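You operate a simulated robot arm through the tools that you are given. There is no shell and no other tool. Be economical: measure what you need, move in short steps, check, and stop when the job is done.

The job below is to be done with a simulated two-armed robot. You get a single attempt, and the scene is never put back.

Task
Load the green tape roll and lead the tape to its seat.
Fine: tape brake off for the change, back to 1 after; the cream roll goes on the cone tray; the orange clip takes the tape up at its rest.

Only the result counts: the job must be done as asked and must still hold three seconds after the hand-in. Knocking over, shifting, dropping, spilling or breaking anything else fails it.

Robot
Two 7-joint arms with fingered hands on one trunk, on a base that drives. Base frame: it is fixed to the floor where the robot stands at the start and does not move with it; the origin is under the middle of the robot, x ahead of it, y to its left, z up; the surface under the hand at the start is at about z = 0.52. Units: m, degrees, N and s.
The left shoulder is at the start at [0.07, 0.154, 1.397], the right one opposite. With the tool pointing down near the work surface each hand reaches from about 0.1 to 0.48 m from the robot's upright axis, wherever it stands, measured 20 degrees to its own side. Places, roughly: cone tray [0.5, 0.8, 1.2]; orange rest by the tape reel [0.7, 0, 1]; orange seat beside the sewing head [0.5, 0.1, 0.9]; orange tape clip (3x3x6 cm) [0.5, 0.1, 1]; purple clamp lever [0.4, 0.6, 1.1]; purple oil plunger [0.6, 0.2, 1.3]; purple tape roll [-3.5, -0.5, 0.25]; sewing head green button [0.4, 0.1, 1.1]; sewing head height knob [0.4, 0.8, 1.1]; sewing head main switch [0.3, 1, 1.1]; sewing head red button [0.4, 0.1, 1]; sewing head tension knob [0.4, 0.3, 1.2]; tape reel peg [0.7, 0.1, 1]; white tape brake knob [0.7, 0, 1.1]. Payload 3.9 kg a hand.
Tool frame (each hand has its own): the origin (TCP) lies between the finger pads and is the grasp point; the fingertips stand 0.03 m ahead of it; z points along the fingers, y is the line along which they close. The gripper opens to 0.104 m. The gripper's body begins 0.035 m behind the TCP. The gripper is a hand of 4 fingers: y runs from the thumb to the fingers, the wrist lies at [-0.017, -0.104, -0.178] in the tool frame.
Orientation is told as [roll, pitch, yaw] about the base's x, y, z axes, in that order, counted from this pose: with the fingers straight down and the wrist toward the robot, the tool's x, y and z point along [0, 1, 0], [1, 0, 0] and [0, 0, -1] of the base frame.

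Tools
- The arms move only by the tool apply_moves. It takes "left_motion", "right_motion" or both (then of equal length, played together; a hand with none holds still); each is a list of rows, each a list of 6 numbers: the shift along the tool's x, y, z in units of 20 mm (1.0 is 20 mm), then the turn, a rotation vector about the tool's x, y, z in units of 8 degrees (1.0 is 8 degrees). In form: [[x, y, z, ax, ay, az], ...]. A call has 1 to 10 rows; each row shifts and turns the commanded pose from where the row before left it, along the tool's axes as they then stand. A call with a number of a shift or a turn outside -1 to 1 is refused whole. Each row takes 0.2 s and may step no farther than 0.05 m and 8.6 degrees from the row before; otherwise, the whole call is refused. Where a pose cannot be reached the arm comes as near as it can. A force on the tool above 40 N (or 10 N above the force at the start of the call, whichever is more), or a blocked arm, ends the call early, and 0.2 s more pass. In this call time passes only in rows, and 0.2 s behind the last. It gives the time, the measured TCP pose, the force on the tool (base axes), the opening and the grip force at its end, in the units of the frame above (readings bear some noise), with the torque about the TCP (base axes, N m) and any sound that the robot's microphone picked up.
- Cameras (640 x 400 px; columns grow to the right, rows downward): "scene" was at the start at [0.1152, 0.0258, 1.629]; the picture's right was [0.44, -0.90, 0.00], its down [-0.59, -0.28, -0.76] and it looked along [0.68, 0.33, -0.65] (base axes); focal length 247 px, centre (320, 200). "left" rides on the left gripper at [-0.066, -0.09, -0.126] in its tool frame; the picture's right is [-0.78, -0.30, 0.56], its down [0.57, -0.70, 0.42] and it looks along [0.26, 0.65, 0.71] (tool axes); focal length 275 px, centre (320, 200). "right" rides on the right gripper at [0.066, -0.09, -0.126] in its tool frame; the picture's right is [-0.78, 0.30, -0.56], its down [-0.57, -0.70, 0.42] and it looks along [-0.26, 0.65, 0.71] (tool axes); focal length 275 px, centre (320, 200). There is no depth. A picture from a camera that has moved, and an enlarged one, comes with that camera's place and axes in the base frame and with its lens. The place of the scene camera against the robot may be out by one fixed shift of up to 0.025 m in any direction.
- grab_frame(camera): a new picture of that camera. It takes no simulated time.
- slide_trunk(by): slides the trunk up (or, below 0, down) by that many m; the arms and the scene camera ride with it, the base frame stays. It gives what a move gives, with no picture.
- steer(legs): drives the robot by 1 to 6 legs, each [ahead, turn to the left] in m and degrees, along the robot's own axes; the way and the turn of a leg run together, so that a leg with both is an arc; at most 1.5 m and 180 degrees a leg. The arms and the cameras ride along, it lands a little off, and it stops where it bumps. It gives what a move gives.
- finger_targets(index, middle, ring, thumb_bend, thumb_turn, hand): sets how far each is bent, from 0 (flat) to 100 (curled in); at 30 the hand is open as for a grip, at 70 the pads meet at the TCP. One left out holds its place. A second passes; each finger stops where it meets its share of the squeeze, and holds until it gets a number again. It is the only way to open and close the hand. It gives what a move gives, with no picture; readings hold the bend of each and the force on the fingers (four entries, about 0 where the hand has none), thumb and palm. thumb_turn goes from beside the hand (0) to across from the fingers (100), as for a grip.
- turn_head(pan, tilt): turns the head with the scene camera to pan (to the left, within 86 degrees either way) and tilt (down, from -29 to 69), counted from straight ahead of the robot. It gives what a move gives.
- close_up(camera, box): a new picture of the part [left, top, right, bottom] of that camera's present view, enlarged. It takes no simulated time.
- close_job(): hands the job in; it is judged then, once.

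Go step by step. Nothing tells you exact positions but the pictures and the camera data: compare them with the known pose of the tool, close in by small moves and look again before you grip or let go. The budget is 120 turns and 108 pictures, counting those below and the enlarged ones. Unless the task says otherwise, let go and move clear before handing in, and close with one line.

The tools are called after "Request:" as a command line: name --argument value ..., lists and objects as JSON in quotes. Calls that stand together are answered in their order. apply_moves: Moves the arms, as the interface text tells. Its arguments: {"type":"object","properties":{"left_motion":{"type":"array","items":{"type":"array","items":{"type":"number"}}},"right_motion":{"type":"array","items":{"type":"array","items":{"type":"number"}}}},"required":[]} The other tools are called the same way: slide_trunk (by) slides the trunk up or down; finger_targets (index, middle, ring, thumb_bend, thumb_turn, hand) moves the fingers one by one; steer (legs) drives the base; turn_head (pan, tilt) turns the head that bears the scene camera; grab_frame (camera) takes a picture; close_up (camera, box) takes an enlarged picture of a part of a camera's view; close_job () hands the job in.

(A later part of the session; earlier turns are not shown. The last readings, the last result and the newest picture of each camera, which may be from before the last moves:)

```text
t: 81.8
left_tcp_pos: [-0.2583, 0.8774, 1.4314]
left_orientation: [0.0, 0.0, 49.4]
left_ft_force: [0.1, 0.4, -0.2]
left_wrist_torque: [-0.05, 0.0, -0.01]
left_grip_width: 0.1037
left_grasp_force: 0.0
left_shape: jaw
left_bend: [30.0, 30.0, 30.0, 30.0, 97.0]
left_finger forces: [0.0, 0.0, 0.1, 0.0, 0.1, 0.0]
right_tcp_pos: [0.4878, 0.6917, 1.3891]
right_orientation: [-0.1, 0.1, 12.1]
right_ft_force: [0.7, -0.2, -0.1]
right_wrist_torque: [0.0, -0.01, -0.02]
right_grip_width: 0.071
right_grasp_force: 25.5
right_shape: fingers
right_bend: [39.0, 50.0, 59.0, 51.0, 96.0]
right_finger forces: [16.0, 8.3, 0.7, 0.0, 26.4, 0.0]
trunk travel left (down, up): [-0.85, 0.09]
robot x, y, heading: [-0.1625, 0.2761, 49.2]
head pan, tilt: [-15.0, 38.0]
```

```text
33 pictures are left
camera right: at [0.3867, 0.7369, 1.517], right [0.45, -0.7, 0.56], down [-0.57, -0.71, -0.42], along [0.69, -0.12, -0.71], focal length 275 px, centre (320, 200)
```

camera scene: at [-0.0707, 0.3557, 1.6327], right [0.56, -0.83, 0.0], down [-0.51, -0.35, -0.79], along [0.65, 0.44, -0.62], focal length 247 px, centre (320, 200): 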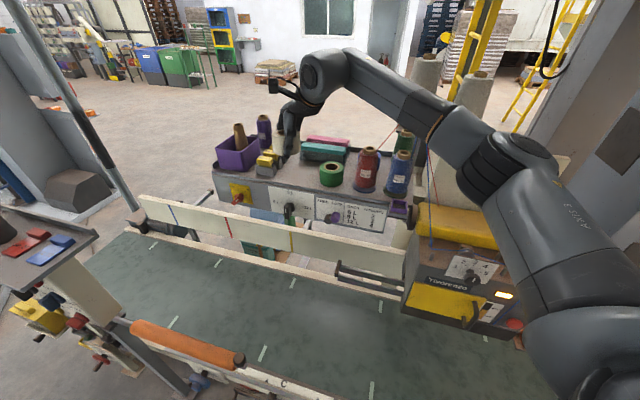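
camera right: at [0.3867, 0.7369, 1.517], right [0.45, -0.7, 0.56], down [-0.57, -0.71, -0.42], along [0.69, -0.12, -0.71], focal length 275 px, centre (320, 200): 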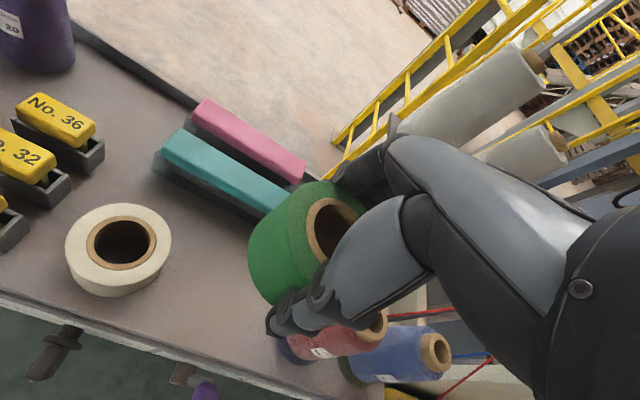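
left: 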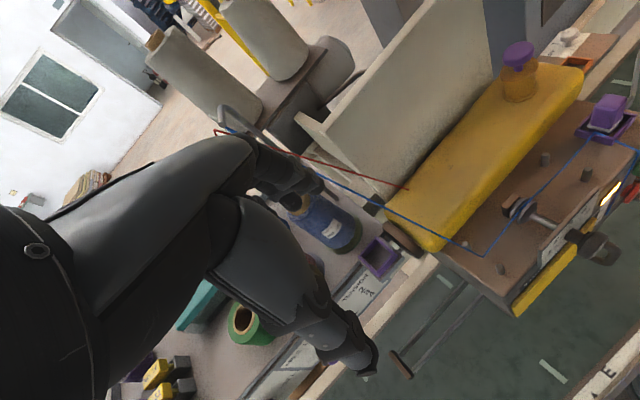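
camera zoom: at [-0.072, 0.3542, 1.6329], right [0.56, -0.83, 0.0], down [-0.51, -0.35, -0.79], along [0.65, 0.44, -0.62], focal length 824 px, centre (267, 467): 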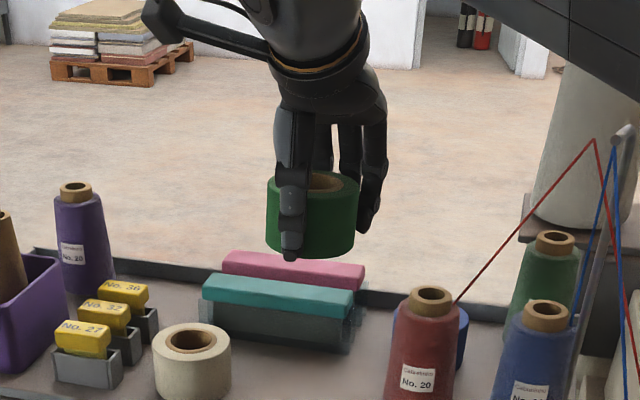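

The green roll is held level. I draw the hand back toward the robot, then drive back to the starting place.

Request:
apply_moves --right_motion '[[0.055, -1, 0, 0, 0, 0], [0.055, -1, 0, 0, 0, 0], [0.055, -1, 0, 0, 0, 0], [0.055, -1, 0, 0, 0, 0], [0.055, -1, 0, 0, 0, 0], [0.055, -1, 0, 0, 0, 0], [0.055, -1, 0, 0, 0, 0], [0.055, -1, 0, 0, 0, 0], [0.055, -1, 0, 0, 0, 0], [0.055, -1, 0, 0, 0, 0]]'

Request:
apply_moves --right_motion '[[0.055, -1, 0, 0, 0, 0], [0.055, -1, 0, 0, 0, 0], [0.055, -1, 0, 0, 0, 0], [0.055, -1, 0, 0, 0, 0], [0, 0, 0, 0, 0, -0.9], [0, 0, 0, 0, 0, -0.9], [0, 0, 0, 0, 0, -0.9], [0, 0, 0, 0, 0, -0.9]]'

Request:
steer --legs '[[-0.365, 0], [0, -49.3], [0.39, 0]]'

Request:
turn_head --pan 5 --tilt 40

Request:
grab_frame --camera "scene"

```text
t: 84.0
left_tcp_pos: [-0.2592, 0.8789, 1.4323]
left_orientation: [0.0, 0.0, 49.3]
left_ft_force: [-0.1, 0.1, -0.4]
left_wrist_torque: [-0.04, 0.0, 0.01]
left_grip_width: 0.1035
left_grasp_force: 0.1
left_shape: jaw
left_bend: [30.0, 30.0, 30.0, 30.0, 97.0]
left_finger forces: [0.1, 0.0, 0.0, 0.0, 0.0, 0.0]
right_tcp_pos: [0.2875, 0.6627, 1.3912]
right_orientation: [-0.1, -0.1, 12.0]
right_ft_force: [-0.7, 0.5, 0.1]
right_wrist_torque: [0.03, 0.0, 0.0]
right_grip_width: 0.0707
right_grasp_force: 25.4
right_shape: fingers
right_bend: [39.0, 50.0, 59.0, 51.0, 96.0]
right_finger forces: [16.0, 8.2, 0.7, 0.0, 26.2, 0.0]
trunk travel left (down, up): [-0.85, 0.09]
robot x, y, heading: [-0.1652, 0.2783, 49.6]
head pan, tilt: [-15.0, 38.0]
```

```text
t: 85.8
left_tcp_pos: [-0.2573, 0.8767, 1.4335]
left_orientation: [0.0, 0.0, 49.4]
left_ft_force: [-0.2, 0.2, 0.1]
left_wrist_torque: [0.0, 0.01, 0.01]
left_grip_width: 0.1038
left_grasp_force: 0.1
left_shape: jaw
left_bend: [30.0, 30.0, 30.0, 30.0, 97.0]
left_finger forces: [0.0, 0.0, 0.0, 0.0, 0.0, 0.0]
right_tcp_pos: [0.2115, 0.6498, 1.3905]
right_orientation: [0.0, 0.1, 40.9]
right_ft_force: [-0.6, 0.8, -0.9]
right_wrist_torque: [0.0, 0.0, 0.01]
right_grip_width: 0.071
right_grasp_force: 25.4
right_shape: fingers
right_bend: [39.0, 50.0, 59.0, 51.0, 96.0]
right_finger forces: [16.0, 8.2, 0.6, 0.0, 25.8, 0.1]
trunk travel left (down, up): [-0.85, 0.09]
robot x, y, heading: [-0.1647, 0.2767, 49.1]
head pan, tilt: [-15.0, 38.0]
```

```text
t: 92.4
left_tcp_pos: [0.3747, 0.4711, 1.4331]
left_orientation: [0.0, -0.1, 0.6]
left_ft_force: [0.4, -0.4, 0.6]
left_wrist_torque: [-0.04, 0.0, 0.01]
left_grip_width: 0.1036
left_grasp_force: 0.0
left_shape: jaw
left_bend: [30.0, 30.0, 30.0, 30.0, 97.0]
left_finger forces: [0.0, 0.0, 0.0, 0.1, 0.1, 0.0]
right_tcp_pos: [0.5095, -0.0344, 1.3918]
right_orientation: [0.1, 0.0, -8.1]
right_ft_force: [-0.4, 0.1, -0.7]
right_wrist_torque: [0.0, -0.02, 0.0]
right_grip_width: 0.0706
right_grasp_force: 24.5
right_shape: fingers
right_bend: [39.0, 50.0, 59.0, 51.0, 96.0]
right_finger forces: [15.2, 8.1, 0.7, 0.0, 24.8, 0.0]
trunk travel left (down, up): [-0.85, 0.09]
robot x, y, heading: [-0.0115, 0.0062, 0.5]
head pan, tilt: [-15.0, 38.0]
```

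```text
t: 93.2
left_tcp_pos: [0.3785, 0.4714, 1.4317]
left_orientation: [0.0, -0.1, 0.6]
left_ft_force: [-0.3, -0.1, 0.4]
left_wrist_torque: [-0.01, 0.05, 0.01]
left_grip_width: 0.1034
left_grasp_force: 0.2
left_shape: jaw
left_bend: [30.0, 30.0, 30.0, 30.0, 97.0]
left_finger forces: [0.1, 0.0, 0.0, 0.0, 0.0, 0.0]
right_tcp_pos: [0.5141, -0.0325, 1.3911]
right_orientation: [0.0, 0.2, -8.0]
right_ft_force: [0.0, -0.6, -0.7]
right_wrist_torque: [0.01, 0.03, 0.02]
right_grip_width: 0.0707
right_grasp_force: 24.6
right_shape: fingers
right_bend: [39.0, 50.0, 59.0, 51.0, 96.0]
right_finger forces: [15.2, 8.1, 0.6, 0.0, 24.8, 0.0]
trunk travel left (down, up): [-0.85, 0.09]
robot x, y, heading: [-0.0141, 0.0042, 0.4]
head pan, tilt: [5.0, 40.0]
```

```text
32 pictures are left
camera scene: at [0.1122, 0.0033, 1.6298], right [0.1, -1.0, 0.0], down [-0.64, -0.06, -0.77], along [0.76, 0.07, -0.64], focal length 247 px, centre (320, 200)
```

scene: 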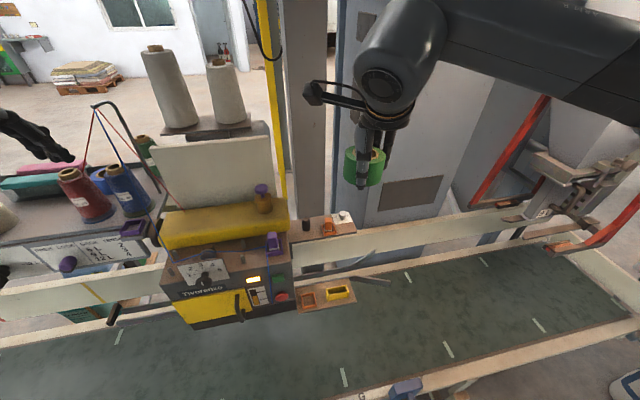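

Back at the start place. I turn the hand to yaw 17° and carry the roll above the peg.

Request:
apply_moves --right_motion '[[0, 0, 0, 0, 0, -0.78], [0, 0, 0, 0, 0, -0.78], [0, 0, 0, 0, 0, -0.78], [0, 0, 0, 0, 0, -0.78]]'

Request:
apply_moves --right_motion '[[0.472, 0.944, 0.4, 0, 0, 0], [0.472, 0.944, 0.4, 0, 0, 0], [0.472, 0.944, 0.4, 0, 0, 0], [0.472, 0.944, 0.4, 0, 0, 0], [0.472, 0.944, 0.4, 0, 0, 0], [0.472, 0.944, 0.4, 0, 0, 0], [0.472, 0.944, 0.4, 0, 0, 0], [0.472, 0.944, 0.4, 0, 0, 0], [0.472, 0.944, 0.4, 0, 0, 0], [0.472, 0.944, 0.4, 0, 0, 0]]'

Request:
grab_frame --camera "right"

Request:
close_up --camera "scene" --box '[240, 130, 400, 230]'

```text
t: 94.2
left_tcp_pos: [0.3778, 0.4696, 1.4322]
left_orientation: [0.0, 0.1, 0.6]
left_ft_force: [0.3, 0.1, 0.3]
left_wrist_torque: [-0.02, -0.01, -0.03]
left_grip_width: 0.1037
left_grasp_force: 0.1
left_shape: jaw
left_bend: [30.0, 30.0, 30.0, 30.0, 97.0]
left_finger forces: [0.0, 0.0, 0.0, 0.1, 0.0, 0.0]
right_tcp_pos: [0.5144, -0.0329, 1.3907]
right_orientation: [0.2, -0.1, 17.0]
right_ft_force: [0.5, 0.5, -1.5]
right_wrist_torque: [-0.02, 0.04, -0.01]
right_grip_width: 0.0705
right_grasp_force: 24.1
right_shape: fingers
right_bend: [39.0, 50.0, 59.0, 51.0, 96.0]
right_finger forces: [15.1, 8.2, 0.5, 0.0, 24.7, 0.0]
trunk travel left (down, up): [-0.85, 0.09]
robot x, y, heading: [-0.0129, 0.0029, 0.2]
head pan, tilt: [5.0, 40.0]
```

```text
t: 96.4
left_tcp_pos: [0.3783, 0.4728, 1.4315]
left_orientation: [-0.1, 0.0, 0.7]
left_ft_force: [0.3, 0.5, 0.3]
left_wrist_torque: [0.0, -0.05, -0.01]
left_grip_width: 0.1037
left_grasp_force: 0.2
left_shape: jaw
left_bend: [30.0, 30.0, 30.0, 30.0, 97.0]
left_finger forces: [0.0, 0.0, 0.0, 0.0, 0.0, 0.0]
right_tcp_pos: [0.6674, 0.1136, 1.3092]
right_orientation: [0.0, 0.1, 17.0]
right_ft_force: [0.8, 0.4, -1.1]
right_wrist_torque: [-0.02, 0.03, -0.01]
right_grip_width: 0.0706
right_grasp_force: 24.5
right_shape: fingers
right_bend: [39.0, 50.0, 59.0, 51.0, 96.0]
right_finger forces: [15.2, 8.2, 0.5, 0.1, 24.6, 0.0]
trunk travel left (down, up): [-0.85, 0.09]
robot x, y, heading: [-0.0107, 0.009, 0.4]
head pan, tilt: [5.0, 40.0]
```

```text
31 pictures are left
camera right: at [0.5628, 0.1501, 1.437], right [0.51, -0.66, 0.56], down [-0.5, -0.75, -0.42], along [0.7, -0.06, -0.71], focal length 275 px, centre (320, 200)
```

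right: 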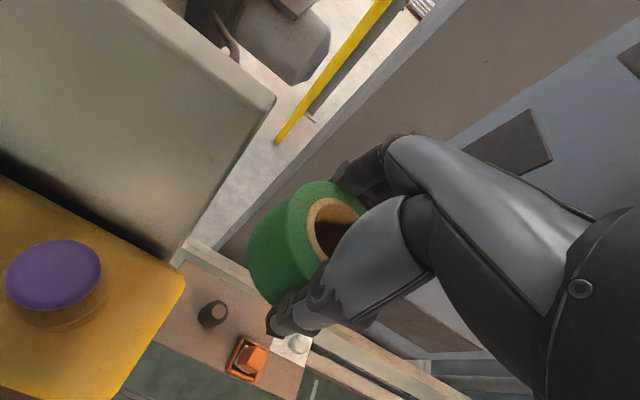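

```text
4.00 times, centred on (320, 180) of scene
camera zoom: at [0.1121, 0.0049, 1.6298], right [0.1, -1.0, 0.0], down [-0.64, -0.06, -0.77], along [0.76, 0.07, -0.64], focal length 989 px, centre (320, 280)
```

zoom: 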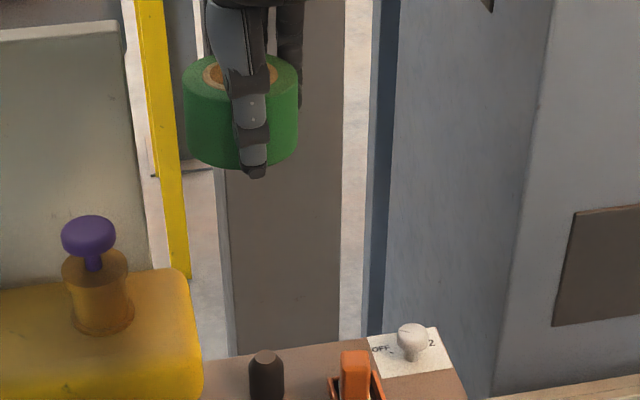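

The peg is at about [0.668, 0.1145, top 1.075]; the roll sits about 6 mm ahead of the TCP. I correct for it and lower until the roll is just above the peg.

Request:
apply_moves --right_motion '[[0.04, -0.32, 0.9, 0, 0, 0], [0, 0, 0.94, 0, 0, 0], [0, 0, 0.94, 0, 0, 0], [0, 0, 0.94, 0, 0, 0], [0, 0, 0.94, 0, 0, 0], [0, 0, 0.94, 0, 0, 0], [0, 0, 0.94, 0, 0, 0], [0, 0, 0.94, 0, 0, 0], [0, 0, 0.9, 0, 0, 0]]'

Request:
close_up --camera "scene" --box '[260, 160, 356, 220]'

Request:
close_up --camera "right" --box '[200, 170, 392, 290]'

```text
t: 98.4
left_tcp_pos: [0.3782, 0.471, 1.4315]
left_orientation: [0.0, 0.0, 0.6]
left_ft_force: [-0.2, -0.2, 0.0]
left_wrist_torque: [-0.02, -0.01, 0.01]
left_grip_width: 0.1036
left_grasp_force: 0.0
left_shape: jaw
left_bend: [30.0, 30.0, 30.0, 30.0, 97.0]
left_finger forces: [0.1, 0.0, 0.0, 0.0, 0.0, 0.0]
right_tcp_pos: [0.662, 0.1119, 1.142]
right_orientation: [0.0, 0.1, 17.0]
right_ft_force: [0.1, 0.1, -0.4]
right_wrist_torque: [0.0, 0.01, 0.0]
right_grip_width: 0.0708
right_grasp_force: 23.7
right_shape: fingers
right_bend: [39.0, 50.0, 59.0, 51.0, 96.0]
right_finger forces: [15.1, 8.2, 0.6, 0.0, 24.3, 0.1]
trunk travel left (down, up): [-0.85, 0.09]
robot x, y, heading: [-0.0131, 0.007, 0.9]
head pan, tilt: [5.0, 40.0]
```

```text
6.67 times, centred on (308, 190) of scene
camera zoom: at [0.1119, 0.0036, 1.6299], right [0.1, -1.0, 0.0], down [-0.64, -0.06, -0.77], along [0.76, 0.07, -0.64], focal length 1648 px, centre (400, 267)
```

zoom: 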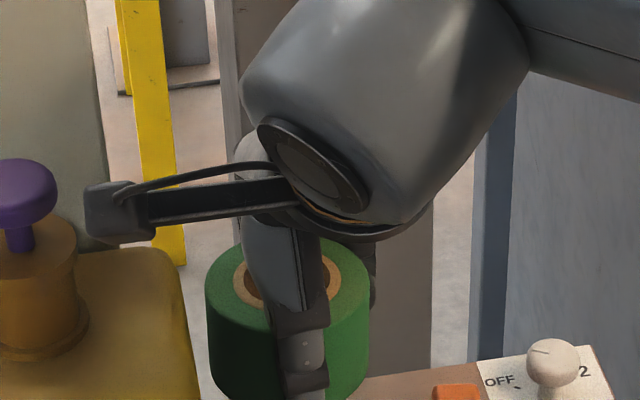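

```text
3.33 times, centred on (296, 230) of right
camera zoom: at [0.5562, 0.1479, 1.269], right [0.51, -0.66, 0.56], down [-0.5, -0.75, -0.42], along [0.7, -0.06, -0.71], focal length 918 px, centre (400, 100)
```

zoom: 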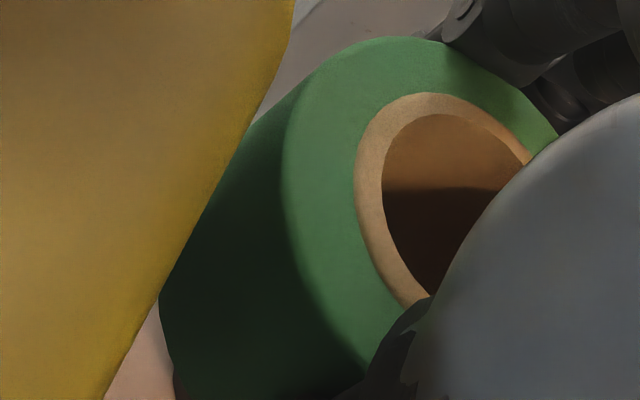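

The wrist camera would come too close to the yellow cover at this yaw, and the roll sits about 7 mm left of the peg. I turn to yaw 32° and shift right, staying above the peg.

Request:
apply_moves --right_motion '[[0, 0, 0, 0, 0, -0.9375], [0, 0, 0, 0, 0, -0.9375], [-0.4, -0.085, 0, 0, 0, 0]]'

Request:
close_up --camera "scene" --box '[250, 165, 346, 225]'

```text
t: 99.2
left_tcp_pos: [0.3771, 0.4698, 1.4319]
left_orientation: [0.0, 0.0, 0.6]
left_ft_force: [0.4, -0.4, 0.2]
left_wrist_torque: [0.03, 0.01, 0.01]
left_grip_width: 0.1038
left_grasp_force: 0.1
left_shape: jaw
left_bend: [30.0, 30.0, 30.0, 30.0, 97.0]
left_finger forces: [0.1, 0.1, 0.0, 0.0, 0.0, 0.1]
right_tcp_pos: [0.664, 0.1043, 1.1423]
right_orientation: [0.1, 0.0, 32.1]
right_ft_force: [1.1, -0.7, -0.8]
right_wrist_torque: [0.02, -0.02, 0.0]
right_grip_width: 0.0707
right_grasp_force: 24.0
right_shape: fingers
right_bend: [39.0, 50.0, 59.0, 51.0, 96.0]
right_finger forces: [15.1, 8.2, 0.6, 0.0, 24.2, 0.1]
trunk travel left (down, up): [-0.85, 0.09]
robot x, y, heading: [-0.0148, 0.0046, 0.3]
head pan, tilt: [5.0, 40.0]
```

```text
6.67 times, centred on (298, 195) of scene
camera zoom: at [0.1114, 0.0032, 1.6299], right [0.1, -1.0, 0.0], down [-0.64, -0.06, -0.77], along [0.76, 0.07, -0.64], focal length 1648 px, centre (467, 233)
```

zoom: 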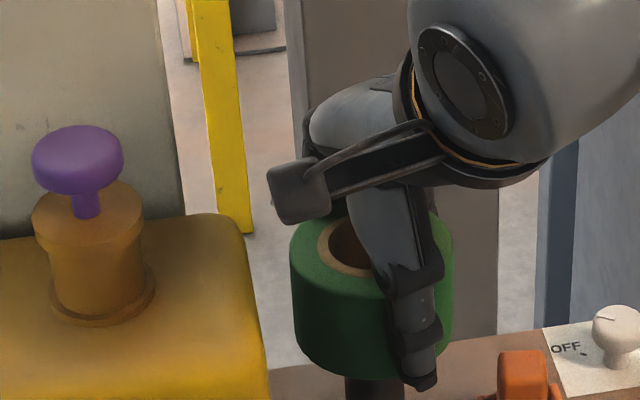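

The roll is now over the peg laterally. I shift 3 mm back and lower 4 cm to engage the peg, then check the clearance.

Request:
apply_moves --right_motion '[[0.08, -0.13, 0.4, 0, 0, 0], [0, 0, 0.6, 0, 0, 0], [0, 0, 0.6, 0, 0, 0], [0, 0, 0.5, 0, 0, 0]]'

Request:
close_up --camera "scene" --box '[250, 165, 346, 225]'

```text
t: 100.2
left_tcp_pos: [0.379, 0.4728, 1.4317]
left_orientation: [-0.1, 0.2, 0.7]
left_ft_force: [0.2, -0.4, 0.6]
left_wrist_torque: [-0.02, 0.0, -0.03]
left_grip_width: 0.1037
left_grasp_force: 0.1
left_shape: jaw
left_bend: [30.0, 30.0, 30.0, 30.0, 97.0]
left_finger forces: [0.0, 0.1, 0.0, 0.1, 0.1, 0.0]
right_tcp_pos: [0.6608, 0.1047, 1.1009]
right_orientation: [0.2, 0.1, 31.9]
right_ft_force: [5.1, 2.2, 0.0]
right_wrist_torque: [0.1, -0.19, -0.02]
right_grip_width: 0.0704
right_grasp_force: 26.0
right_shape: fingers
right_bend: [38.0, 50.0, 59.0, 51.0, 96.0]
right_finger forces: [18.7, 9.5, 0.8, 0.1, 23.8, 0.0]
trunk travel left (down, up): [-0.85, 0.09]
robot x, y, heading: [-0.0125, 0.0054, 0.4]
head pan, tilt: [5.0, 40.0]
```

```text
6.67 times, centred on (298, 195) of scene
camera zoom: at [0.1133, 0.0044, 1.6297], right [0.1, -1.0, 0.0], down [-0.64, -0.06, -0.77], along [0.76, 0.07, -0.64], focal length 1648 px, centre (467, 233)
```

zoom: 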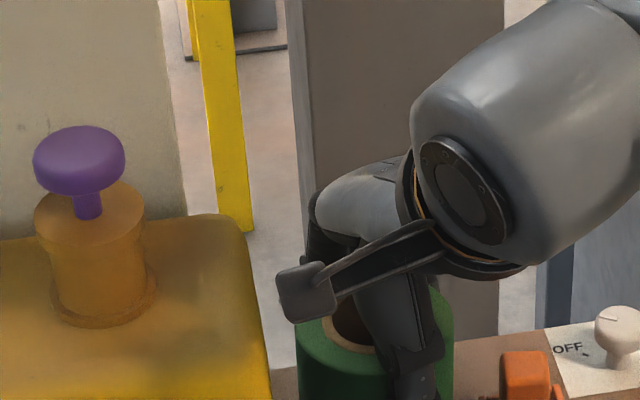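

The peg is engaged (slight sideways push shows I went a touch too far back). I shift 4 mm ahead and lower the rest.

Request:
apply_moves --right_motion '[[0, 0.2, 0, 0, 0, 0], [0, 0, 0.4, 0, 0, 0], [0, 0, 0.4, 0, 0, 0], [0, 0, 0.25, 0, 0, 0]]'

Request:
close_up --camera "scene" --box '[260, 180, 356, 240]'

```text
t: 101.2
left_tcp_pos: [0.3739, 0.4702, 1.4331]
left_orientation: [0.0, -0.1, 0.6]
left_ft_force: [0.0, -0.5, -0.1]
left_wrist_torque: [0.03, 0.01, 0.0]
left_grip_width: 0.1038
left_grasp_force: 0.0
left_shape: jaw
left_bend: [30.0, 30.0, 30.0, 30.0, 97.0]
left_finger forces: [0.1, 0.0, 0.0, 0.0, 0.1, 0.0]
right_tcp_pos: [0.6636, 0.1068, 1.0819]
right_orientation: [0.0, -0.3, 31.9]
right_ft_force: [2.3, 0.0, 9.8]
right_wrist_torque: [0.11, -0.4, -0.01]
right_grip_width: 0.0704
right_grasp_force: 28.3
right_shape: fingers
right_bend: [38.0, 50.0, 59.0, 51.0, 96.0]
right_finger forces: [18.4, 9.9, 1.3, 0.0, 26.2, 0.0]
trunk travel left (down, up): [-0.85, 0.09]
robot x, y, heading: [-0.0143, 0.0028, 0.5]
head pan, tilt: [5.0, 40.0]
```

```text
6.67 times, centred on (308, 210) of scene
camera zoom: at [0.1089, 0.0028, 1.6303], right [0.1, -1.0, 0.0], down [-0.64, -0.06, -0.77], along [0.76, 0.07, -0.64], focal length 1648 px, centre (400, 133)
```

zoom: 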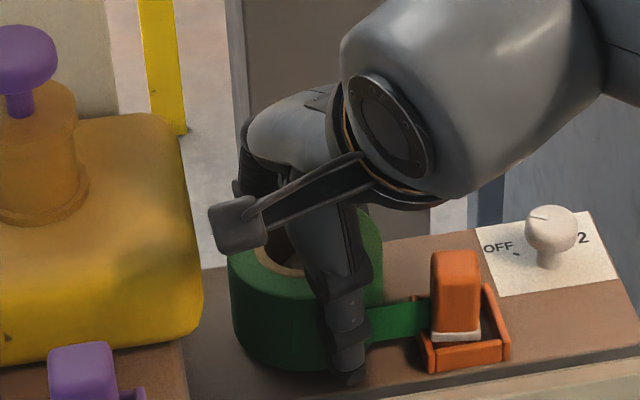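

The roll is seated and the clip has taken up the green tape. I release and lift straight up.

Request:
finger_targets --hand "right" --index 30 --middle 30 --ring 30 --thumb_bend 30

Request:
apply_moves --right_motion '[[0, 0, -0.9, 0, 0, 0], [0, 0, -0.9, 0, 0, 0], [0, 0, -0.9, 0, 0, 0], [0, 0, -0.9, 0, 0, 0], [0, 0, -0.9, 0, 0, 0], [0, 0, -0.9, 0, 0, 0], [0, 0, -0.9, 0, 0, 0]]'

Request:
close_up --camera "scene" --box '[260, 170, 372, 240]'

```text
t: 102.2
left_tcp_pos: [0.3772, 0.4699, 1.4303]
left_orientation: [0.0, 0.1, 0.7]
left_ft_force: [-0.7, 0.6, -0.6]
left_wrist_torque: [0.0, 0.02, -0.01]
left_grip_width: 0.1039
left_grasp_force: 0.1
left_shape: jaw
left_bend: [30.0, 30.0, 30.0, 30.0, 97.0]
left_finger forces: [0.0, 0.0, 0.0, 0.0, 0.1, 0.1]
right_tcp_pos: [0.6636, 0.1073, 1.0805]
right_orientation: [0.0, -0.1, 32.0]
right_ft_force: [-0.3, 0.3, -0.9]
right_wrist_torque: [-0.02, -0.01, 0.01]
right_grip_width: 0.1045
right_grasp_force: 0.1
right_shape: fingers
right_bend: [30.0, 30.0, 30.0, 30.0, 97.0]
right_finger forces: [0.1, 0.0, 0.0, 0.1, 0.0, 0.0]
trunk travel left (down, up): [-0.85, 0.09]
robot x, y, heading: [-0.0101, 0.0066, 0.5]
head pan, tilt: [5.0, 40.0]
```

```text
t: 103.8
left_tcp_pos: [0.376, 0.4709, 1.4326]
left_orientation: [0.0, 0.1, 0.6]
left_ft_force: [-0.2, 0.0, 0.2]
left_wrist_torque: [0.02, -0.02, -0.01]
left_grip_width: 0.1036
left_grasp_force: 0.0
left_shape: jaw
left_bend: [30.0, 30.0, 30.0, 30.0, 97.0]
left_finger forces: [0.0, 0.0, 0.0, 0.0, 0.0, 0.0]
right_tcp_pos: [0.6638, 0.1052, 1.2051]
right_orientation: [0.1, 0.0, 32.0]
right_ft_force: [0.4, -0.7, 0.3]
right_wrist_torque: [0.0, 0.02, 0.03]
right_grip_width: 0.1043
right_grasp_force: 0.1
right_shape: fingers
right_bend: [30.0, 30.0, 30.0, 30.0, 97.0]
right_finger forces: [0.1, 0.1, 0.1, 0.0, 0.1, 0.0]
trunk travel left (down, up): [-0.85, 0.09]
robot x, y, heading: [-0.012, 0.0062, 0.3]
head pan, tilt: [5.0, 40.0]
```

```text
5.71 times, centred on (316, 205) of scene
camera zoom: at [0.1108, 0.0032, 1.6299], right [0.1, -1.0, 0.0], down [-0.64, -0.06, -0.77], along [0.76, 0.07, -0.64], focal length 1412 px, centre (343, 171)
```

zoom: 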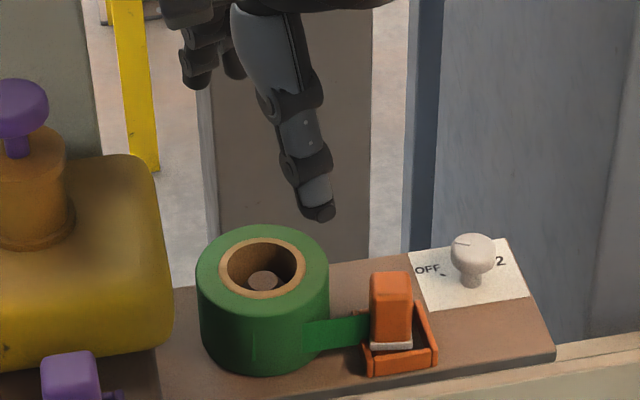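

Roll on the peg, tape taken to the clip at its rest. Now back to the clip with the same hand pose as when I put it down; first hover.

Request:
apply_moves --right_motion '[[-0.987, -0.69, -0.1, 0, 0, 0], [-0.987, -0.69, -0.1, 0, 0, 0], [-0.987, -0.69, -0.1, 0, 0, 0], [0, 0, 0, 0, 0, 0.925], [0, 0, 0, 0, 0, 0.925], [0, 0, 0, 0, 0.9375, 0], [0, 0, 0, 0, 0.9375, 0]]'

Request:
finger_targets --hand "right" --index 45 --middle 45 --ring 50 --thumb_bend 45

Request:
grab_frame --camera "right"

```text
t: 105.4
left_tcp_pos: [0.3777, 0.4684, 1.4342]
left_orientation: [0.1, 0.1, 0.5]
left_ft_force: [-0.7, 0.4, 0.0]
left_wrist_torque: [-0.01, -0.02, -0.01]
left_grip_width: 0.104
left_grasp_force: 0.1
left_shape: jaw
left_bend: [30.0, 30.0, 30.0, 30.0, 97.0]
left_finger forces: [0.0, 0.0, 0.0, 0.0, 0.0, 0.1]
right_tcp_pos: [0.6608, 0.0327, 1.2107]
right_orientation: [15.2, 0.0, 17.1]
right_ft_force: [-0.2, -0.5, 0.7]
right_wrist_torque: [0.01, -0.02, 0.02]
right_grip_width: 0.1043
right_grasp_force: 0.1
right_shape: fingers
right_bend: [30.0, 30.0, 30.0, 30.0, 97.0]
right_finger forces: [0.1, 0.0, 0.1, 0.1, 0.0, 0.0]
trunk travel left (down, up): [-0.85, 0.09]
robot x, y, heading: [-0.0132, 0.0065, 0.7]
head pan, tilt: [5.0, 40.0]
```

```text
t: 106.4
left_tcp_pos: [0.3765, 0.4715, 1.4316]
left_orientation: [-0.1, 0.0, 0.6]
left_ft_force: [0.3, 0.0, -0.4]
left_wrist_torque: [0.02, -0.02, 0.03]
left_grip_width: 0.1037
left_grasp_force: 0.1
left_shape: jaw
left_bend: [30.0, 30.0, 30.0, 30.0, 97.0]
left_finger forces: [0.0, 0.0, 0.0, 0.1, 0.0, 0.1]
right_tcp_pos: [0.6605, 0.0355, 1.2117]
right_orientation: [15.1, 0.0, 17.2]
right_ft_force: [0.9, 0.1, -0.2]
right_wrist_torque: [0.02, -0.03, 0.0]
right_grip_width: 0.0671
right_grasp_force: 0.1
right_shape: fingers
right_bend: [45.0, 45.0, 50.0, 45.0, 97.0]
right_finger forces: [0.0, 0.0, 0.0, 0.0, 0.0, 0.0]
trunk travel left (down, up): [-0.85, 0.09]
robot x, y, heading: [-0.009, 0.0036, 0.6]
head pan, tilt: [5.0, 40.0]
```

```text
23 pictures are left
camera right: at [0.5648, 0.0371, 1.3516], right [0.55, -0.77, 0.34], down [-0.54, -0.63, -0.56], along [0.64, 0.12, -0.76], focal length 275 px, centre (320, 200)
```

right: 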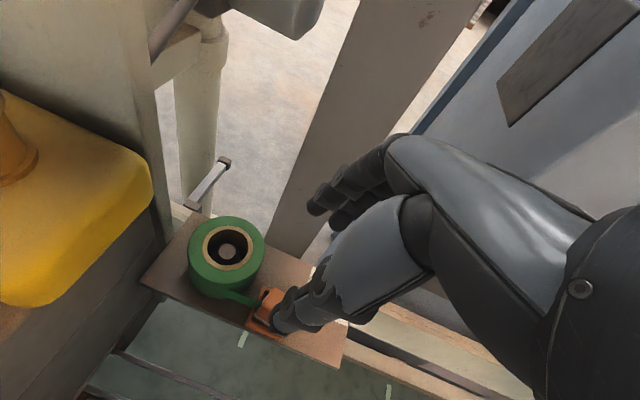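

The view matches that after set-down within a couple of millimetres. I lower by the same 12 cm, checking before closing.

Request:
apply_moves --right_motion '[[-0.259, 0, 0.966, 0, 0, 0], [-0.259, 0, 0.966, 0, 0, 0], [-0.259, 0, 0.966, 0, 0, 0], [-0.259, 0, 0.966, 0, 0, 0], [-0.259, 0, 0.966, 0, 0, 0], [-0.24, 0, 0.87, 0, 0, 0]]'

Request:
close_up --camera "right" --box '[200, 180, 392, 300]'

```text
t: 107.8
left_tcp_pos: [0.3766, 0.4703, 1.4324]
left_orientation: [0.0, -0.1, 0.6]
left_ft_force: [0.0, 0.2, -0.7]
left_wrist_torque: [0.0, 0.01, -0.03]
left_grip_width: 0.1038
left_grasp_force: 0.0
left_shape: jaw
left_bend: [30.0, 30.0, 30.0, 30.0, 97.0]
left_finger forces: [0.0, 0.0, 0.0, 0.0, 0.1, 0.0]
right_tcp_pos: [0.6592, 0.0332, 1.0943]
right_orientation: [15.1, 0.1, 17.2]
right_ft_force: [0.1, -0.9, -0.3]
right_wrist_torque: [0.0, -0.01, 0.02]
right_grip_width: 0.0672
right_grasp_force: 0.1
right_shape: fingers
right_bend: [45.0, 45.0, 50.0, 45.0, 97.0]
right_finger forces: [0.1, 0.0, 0.3, 0.0, 0.0, 0.1]
trunk travel left (down, up): [-0.85, 0.09]
robot x, y, heading: [-0.0125, 0.0047, 0.5]
head pan, tilt: [5.0, 40.0]
```

```text
3.33 times, centred on (296, 240) of right
camera zoom: at [0.5644, 0.0357, 1.2335], right [0.55, -0.77, 0.34], down [-0.54, -0.63, -0.56], along [0.64, 0.12, -0.76], focal length 918 px, centre (400, 67)
```

zoom: 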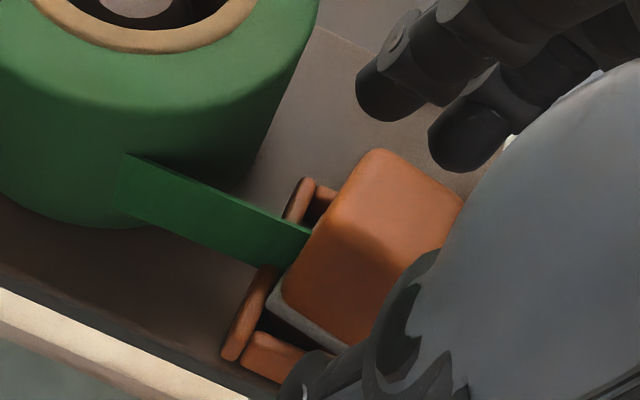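

Clip well between index/middle and thumb. Close.

Request:
finger_targets --hand "right" --index 72 --middle 72 --ring 60 --thumb_bend 75

Request:
close_up --camera "right" --box '[200, 180, 392, 300]'

```text
t: 108.8
left_tcp_pos: [0.3798, 0.4721, 1.4308]
left_orientation: [0.0, 0.1, 0.7]
left_ft_force: [0.4, -1.0, 0.0]
left_wrist_torque: [-0.02, -0.03, 0.0]
left_grip_width: 0.1038
left_grasp_force: 0.0
left_shape: jaw
left_bend: [30.0, 30.0, 30.0, 30.0, 97.0]
left_finger forces: [0.1, 0.0, 0.0, 0.0, 0.0, 0.0]
right_tcp_pos: [0.6616, 0.0338, 1.094]
right_orientation: [15.1, 0.1, 17.2]
right_ft_force: [9.3, 3.6, 0.5]
right_wrist_torque: [0.11, -0.36, 0.06]
right_grip_width: 0.0185
right_grasp_force: 15.2
right_shape: fingers
right_bend: [60.0, 62.0, 60.0, 67.0, 97.0]
right_finger forces: [10.1, 10.2, 0.1, 0.1, 10.4, 0.0]
trunk travel left (down, up): [-0.85, 0.09]
robot x, y, heading: [-0.0106, 0.0068, 0.4]
head pan, tilt: [5.0, 40.0]
```

```text
3.33 times, centred on (296, 240) of right
camera zoom: at [0.5667, 0.0364, 1.2334], right [0.55, -0.77, 0.34], down [-0.54, -0.63, -0.56], along [0.64, 0.12, -0.76], focal length 918 px, centre (400, 67)
```

zoom: 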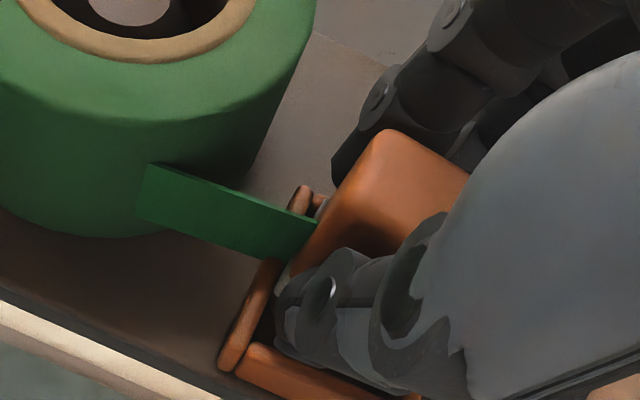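

Firm grip. Lift, carry back over to the seat at [0.472, 0.081], and hover.

Request:
apply_moves --right_motion '[[0.246, 0, -0.918, 0, 0, 0], [0.246, 0, -0.918, 0, 0, 0], [0.246, 0, -0.918, 0, 0, 0], [0.246, 0, -0.918, 0, 0, 0], [0.246, 0, -0.918, 0, 0, 0], [0.504, -0.947, 0.135, 0, 0, 0], [0.504, -0.947, 0.135, 0, 0, 0], [0.504, -0.947, 0.135, 0, 0, 0], [0.504, -0.947, 0.135, 0, 0, 0], [0.504, -0.947, 0.135, 0, 0, 0]]'

Request:
apply_moves --right_motion '[[0.504, -0.947, 0.135, 0, 0, 0], [0.504, -0.947, 0.135, 0, 0, 0], [0.504, -0.947, 0.135, 0, 0, 0], [0.504, -0.947, 0.135, 0, 0, 0], [-0.259, 0, 0.966, 0, 0, 0], [-0.259, 0, 0.966, 0, 0, 0], [-0.259, 0, 0.966, 0, 0, 0], [-0.259, 0, 0.966, 0, 0, 0], [-0.259, 0, 0.966, 0, 0, 0]]'

Request:
grab_frame --camera "right"

Request:
close_up --camera "scene" --box '[240, 190, 400, 310]'

```text
t: 111.0
left_tcp_pos: [0.3762, 0.4705, 1.4325]
left_orientation: [0.0, 0.0, 0.6]
left_ft_force: [0.1, -0.3, -0.4]
left_wrist_torque: [-0.01, -0.04, -0.02]
left_grip_width: 0.1038
left_grasp_force: 0.0
left_shape: jaw
left_bend: [30.0, 30.0, 30.0, 30.0, 97.0]
left_finger forces: [0.1, 0.1, 0.0, 0.0, 0.0, 0.1]
right_tcp_pos: [0.553, 0.0557, 1.1896]
right_orientation: [15.2, 0.0, 17.0]
right_ft_force: [0.2, -0.6, -0.2]
right_wrist_torque: [0.01, -0.01, -0.02]
right_grip_width: 0.019
right_grasp_force: 13.8
right_shape: fingers
right_bend: [60.0, 66.0, 60.0, 66.0, 95.0]
right_finger forces: [8.7, 5.4, 0.0, 0.0, 14.0, 0.1]
trunk travel left (down, up): [-0.85, 0.09]
robot x, y, heading: [-0.0108, 0.0055, 0.2]
head pan, tilt: [5.0, 40.0]
```

```text
t: 113.0
left_tcp_pos: [0.3779, 0.4708, 1.4327]
left_orientation: [0.0, 0.0, 0.7]
left_ft_force: [-0.3, -0.3, 0.3]
left_wrist_torque: [-0.03, 0.01, 0.0]
left_grip_width: 0.1036
left_grasp_force: 0.0
left_shape: jaw
left_bend: [30.0, 30.0, 30.0, 30.0, 97.0]
left_finger forces: [0.1, 0.1, 0.0, 0.0, 0.1, 0.0]
right_tcp_pos: [0.4694, 0.0728, 1.0893]
right_orientation: [15.1, 0.2, 17.2]
right_ft_force: [-0.2, 0.6, -0.8]
right_wrist_torque: [-0.03, 0.02, 0.02]
right_grip_width: 0.0187
right_grasp_force: 14.6
right_shape: fingers
right_bend: [60.0, 66.0, 60.0, 66.0, 95.0]
right_finger forces: [8.7, 5.4, 0.0, 0.0, 14.1, 0.0]
trunk travel left (down, up): [-0.85, 0.09]
robot x, y, heading: [-0.0134, 0.0027, 0.4]
head pan, tilt: [5.0, 40.0]
```

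```text
20 pictures are left
camera right: at [0.3747, 0.075, 1.2287], right [0.55, -0.77, 0.34], down [-0.54, -0.63, -0.56], along [0.64, 0.12, -0.76], focal length 275 px, centre (320, 200)
```

right: 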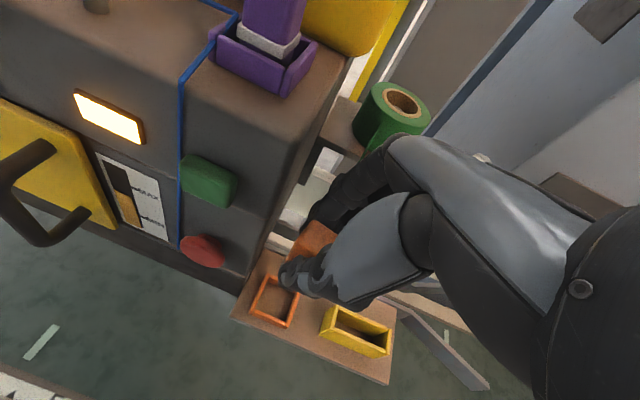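

```text
3.33 times, centred on (320, 250) of scene
camera zoom: at [0.1119, 0.0032, 1.6299], right [0.1, -1.0, 0.0], down [-0.64, -0.06, -0.77], along [0.76, 0.07, -0.64], focal length 824 px, centre (320, 33)
```

zoom: 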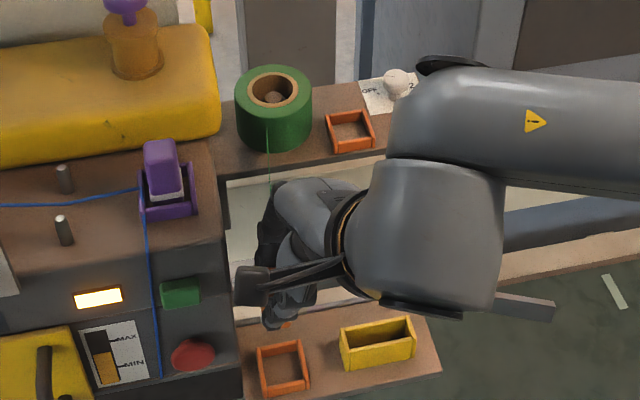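

Seat frame under the clip within about 2 mm. I lower to z ≈ 1.02 and check.

Request:
apply_moves --right_motion '[[-0.3, -0.08, 0.86, 0, 0, 0], [-0.232, 0, 0.87, 0, 0, 0], [-0.232, 0, 0.87, 0, 0, 0], [-0.232, 0, 0.87, 0, 0, 0]]'

Request:
close_up --camera "right" --box '[200, 180, 392, 300]'

Request:
close_up --camera "scene" --box '[270, 250, 350, 310]'

```text
t: 114.0
left_tcp_pos: [0.3761, 0.4705, 1.4312]
left_orientation: [-0.1, 0.0, 0.5]
left_ft_force: [-0.1, 0.1, 0.4]
left_wrist_torque: [-0.01, -0.04, 0.0]
left_grip_width: 0.1037
left_grasp_force: 0.0
left_shape: jaw
left_bend: [30.0, 30.0, 30.0, 30.0, 97.0]
left_finger forces: [0.1, 0.1, 0.0, 0.1, 0.0, 0.0]
right_tcp_pos: [0.4678, 0.0725, 1.0155]
right_orientation: [15.1, 0.2, 17.2]
right_ft_force: [0.4, -0.9, -0.2]
right_wrist_torque: [0.0, 0.03, 0.02]
right_grip_width: 0.0186
right_grasp_force: 14.4
right_shape: fingers
right_bend: [60.0, 66.0, 60.0, 66.0, 95.0]
right_finger forces: [8.8, 5.4, 0.1, 0.1, 14.1, 0.1]
trunk travel left (down, up): [-0.85, 0.09]
robot x, y, heading: [-0.0113, 0.0039, 0.6]
head pan, tilt: [5.0, 40.0]
```

```text
3.33 times, centred on (296, 240) of right
camera zoom: at [0.373, 0.0742, 1.1564], right [0.55, -0.77, 0.34], down [-0.54, -0.63, -0.56], along [0.64, 0.12, -0.76], focal length 918 px, centre (400, 67)
```

zoom: 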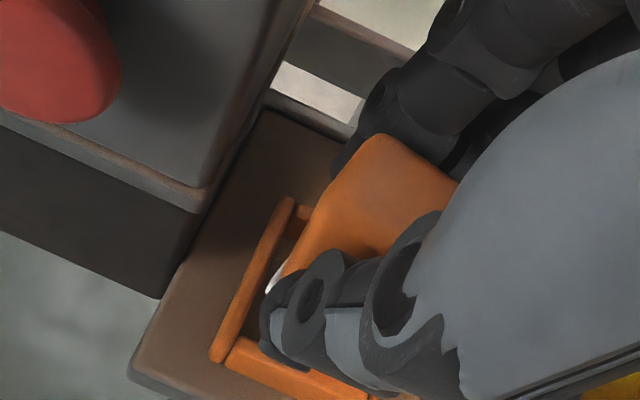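

```text
6.67 times, centred on (310, 280) of scene
camera zoom: at [0.1114, 0.0033, 1.6299], right [0.1, -1.0, 0.0], down [-0.64, -0.06, -0.77], along [0.76, 0.07, -0.64], focal length 1648 px, centre (387, -333)
```

zoom: 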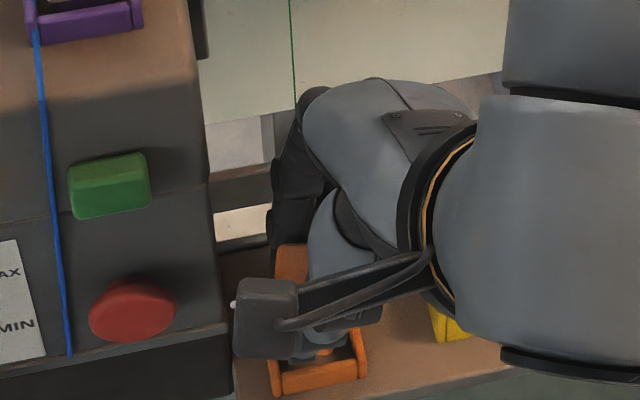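

Slight correction 3 mm ahead, then lower the last 2 cm into the seat.

Request:
apply_moves --right_motion '[[0, 0.14, 0, 0, 0, 0], [-0.104, 0, 0.386, 0, 0, 0], [-0.078, 0, 0.29, 0, 0, 0], [-0.065, 0, 0.24, 0, 0, 0]]'

Request:
close_up --camera "right" --box '[200, 180, 392, 300]'

```text
t: 115.0
left_tcp_pos: [0.376, 0.4706, 1.4327]
left_orientation: [-0.1, -0.1, 0.6]
left_ft_force: [-0.9, 0.4, 0.4]
left_wrist_torque: [0.02, -0.02, 0.01]
left_grip_width: 0.1038
left_grasp_force: 0.0
left_shape: jaw
left_bend: [30.0, 30.0, 30.0, 30.0, 97.0]
left_finger forces: [0.1, 0.0, 0.1, 0.0, 0.1, 0.0]
right_tcp_pos: [0.4712, 0.0742, 1.0025]
right_orientation: [15.2, -0.4, 17.2]
right_ft_force: [6.0, 1.2, 15.8]
right_wrist_torque: [0.1, 0.04, -0.03]
right_grip_width: 0.0187
right_grasp_force: 17.5
right_shape: fingers
right_bend: [59.0, 66.0, 60.0, 68.0, 94.0]
right_finger forces: [11.8, 8.0, 0.0, 0.0, 15.6, 0.0]
trunk travel left (down, up): [-0.85, 0.09]
robot x, y, heading: [-0.0124, 0.0066, 0.5]
head pan, tilt: [5.0, 40.0]
```

```text
3.33 times, centred on (296, 240) of right
camera zoom: at [0.3762, 0.0756, 1.1408], right [0.54, -0.77, 0.34], down [-0.54, -0.63, -0.56], along [0.64, 0.13, -0.75], focal length 918 px, centre (400, 67)
```

zoom: 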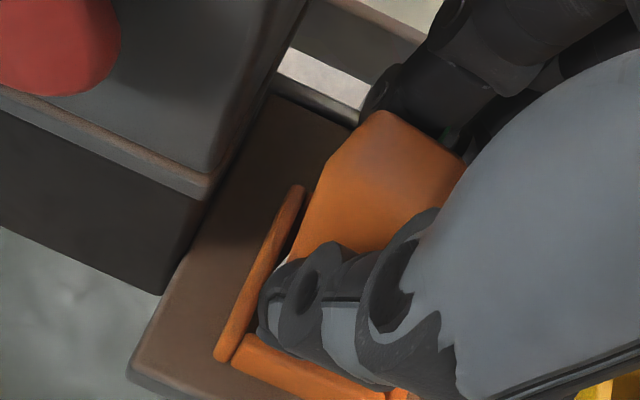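

Contact came about 5 mm early with a forward push, as if on the near rim. I raise 1 cm, shift 3 mm ahead and try again.

Request:
apply_moves --right_motion '[[0.13, 0, -0.483, 0, 0, 0], [0, 0.16, 0, 0, 0, 0], [-0.104, 0, 0.386, 0, 0, 0], [-0.065, 0, 0.24, 0, 0, 0]]'

Request:
close_up --camera "right" --box '[200, 180, 392, 300]'

```text
t: 116.0
left_tcp_pos: [0.3766, 0.4703, 1.4316]
left_orientation: [0.0, 0.0, 0.7]
left_ft_force: [-1.1, 0.0, -0.2]
left_wrist_torque: [0.01, 0.0, -0.01]
left_grip_width: 0.104
left_grasp_force: 0.1
left_shape: jaw
left_bend: [30.0, 30.0, 30.0, 30.0, 97.0]
left_finger forces: [0.1, 0.1, 0.0, 0.1, 0.1, 0.0]
right_tcp_pos: [0.4754, 0.0747, 0.9945]
right_orientation: [15.0, 0.3, 17.2]
right_ft_force: [1.4, -0.4, -0.3]
right_wrist_torque: [0.02, -0.05, -0.04]
right_grip_width: 0.0184
right_grasp_force: 14.0
right_shape: fingers
right_bend: [60.0, 66.0, 60.0, 66.0, 95.0]
right_finger forces: [8.8, 5.9, 0.0, 0.1, 13.5, 0.1]
trunk travel left (down, up): [-0.85, 0.09]
robot x, y, heading: [-0.0124, 0.0052, 0.6]
head pan, tilt: [5.0, 40.0]
```

```text
3.33 times, centred on (296, 240) of right
camera zoom: at [0.3792, 0.0763, 1.1338], right [0.55, -0.77, 0.34], down [-0.54, -0.63, -0.56], along [0.64, 0.12, -0.76], focal length 918 px, centre (400, 67)
```

zoom: 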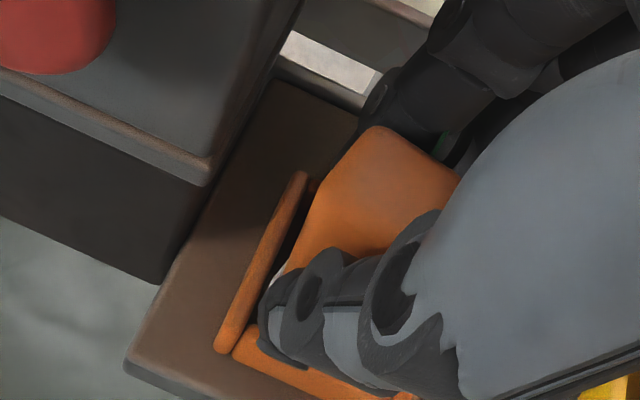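

It slid in this time, with no force at z = 0.9945. A few millimetres more until it touches bottom.

Request:
apply_moves --right_motion '[[-0.05, 0, 0.19, 0, 0, 0]]'

```text
t: 116.4
left_tcp_pos: [0.3765, 0.4703, 1.4328]
left_orientation: [0.0, -0.1, 0.6]
left_ft_force: [0.6, -0.4, -0.1]
left_wrist_torque: [0.01, 0.03, 0.02]
left_grip_width: 0.1037
left_grasp_force: 0.0
left_shape: jaw
left_bend: [30.0, 30.0, 30.0, 30.0, 97.0]
left_finger forces: [0.0, 0.0, 0.1, 0.0, 0.0, 0.0]
right_tcp_pos: [0.4728, 0.0746, 0.9926]
right_orientation: [15.1, -0.2, 17.1]
right_ft_force: [1.1, 1.3, 3.4]
right_wrist_torque: [0.03, -0.11, 0.0]
right_grip_width: 0.0185
right_grasp_force: 15.5
right_shape: fingers
right_bend: [71.0, 66.0, 60.0, 66.0, 95.0]
right_finger forces: [9.2, 6.4, 0.0, 0.0, 14.2, 0.0]
trunk travel left (down, up): [-0.85, 0.09]
robot x, y, heading: [-0.0143, 0.0041, 0.3]
head pan, tilt: [5.0, 40.0]
```

Bottom touched. Release and lift.

Request:
finger_targets --hand "right" --index 42 --middle 42 --ring 45 --thumb_bend 42

Request:
apply_moves --right_motion '[[0.259, 0, -0.966, 0, 0, 0], [0.259, 0, -0.966, 0, 0, 0], [0.259, 0, -0.966, 0, 0, 0], [0.259, 0, -0.966, 0, 0, 0], [0.259, 0, -0.966, 0, 0, 0], [0.259, 0, -0.966, 0, 0, 0]]'

Request:
close_up --camera "right" --box '[180, 170, 436, 330]'

```text
t: 117.4
left_tcp_pos: [0.3744, 0.4701, 1.4319]
left_orientation: [0.1, -0.1, 0.7]
left_ft_force: [0.3, 0.0, 0.0]
left_wrist_torque: [0.01, -0.02, 0.0]
left_grip_width: 0.1035
left_grasp_force: 0.0
left_shape: jaw
left_bend: [30.0, 30.0, 30.0, 30.0, 97.0]
left_finger forces: [0.1, 0.0, 0.0, 0.0, 0.0, 0.0]
right_tcp_pos: [0.4723, 0.073, 0.9926]
right_orientation: [15.2, 0.0, 17.2]
right_ft_force: [-0.1, -1.0, 0.3]
right_wrist_torque: [0.01, -0.03, -0.01]
right_grip_width: 0.0738
right_grasp_force: 0.1
right_shape: fingers
right_bend: [42.0, 42.0, 45.0, 42.0, 97.0]
right_finger forces: [0.0, 0.0, 0.0, 0.0, 0.1, 0.0]
trunk travel left (down, up): [-0.85, 0.09]
robot x, y, heading: [-0.0124, 0.0052, 0.5]
head pan, tilt: [5.0, 40.0]
```

```text
t: 118.8
left_tcp_pos: [0.3774, 0.4697, 1.432]
left_orientation: [0.0, 0.0, 0.6]
left_ft_force: [-0.1, 0.0, 0.2]
left_wrist_torque: [0.0, 0.0, 0.01]
left_grip_width: 0.1038
left_grasp_force: 0.1
left_shape: jaw
left_bend: [30.0, 30.0, 30.0, 30.0, 97.0]
left_finger forces: [0.1, 0.0, 0.0, 0.0, 0.0, 0.0]
right_tcp_pos: [0.4732, 0.0721, 1.1114]
right_orientation: [15.1, 0.0, 17.2]
right_ft_force: [0.6, 0.1, 0.4]
right_wrist_torque: [-0.02, -0.02, 0.02]
right_grip_width: 0.0738
right_grasp_force: 0.1
right_shape: fingers
right_bend: [42.0, 42.0, 45.0, 42.0, 97.0]
right_finger forces: [0.0, 0.0, 0.0, 0.1, 0.0, 0.0]
trunk travel left (down, up): [-0.85, 0.09]
robot x, y, heading: [-0.0104, 0.0058, 0.3]
head pan, tilt: [5.0, 40.0]
```

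```text
2.50 times, centred on (308, 250) of right
camera zoom: at [0.3792, 0.0762, 1.2509], right [0.55, -0.77, 0.34], down [-0.54, -0.63, -0.56], along [0.64, 0.12, -0.76], focal length 688 px, centre (350, 75)
```

zoom: 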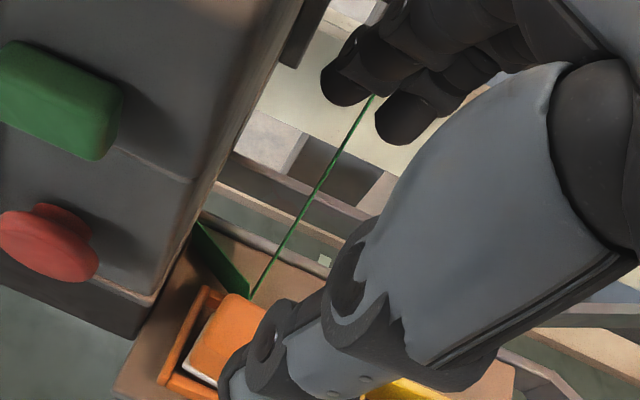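

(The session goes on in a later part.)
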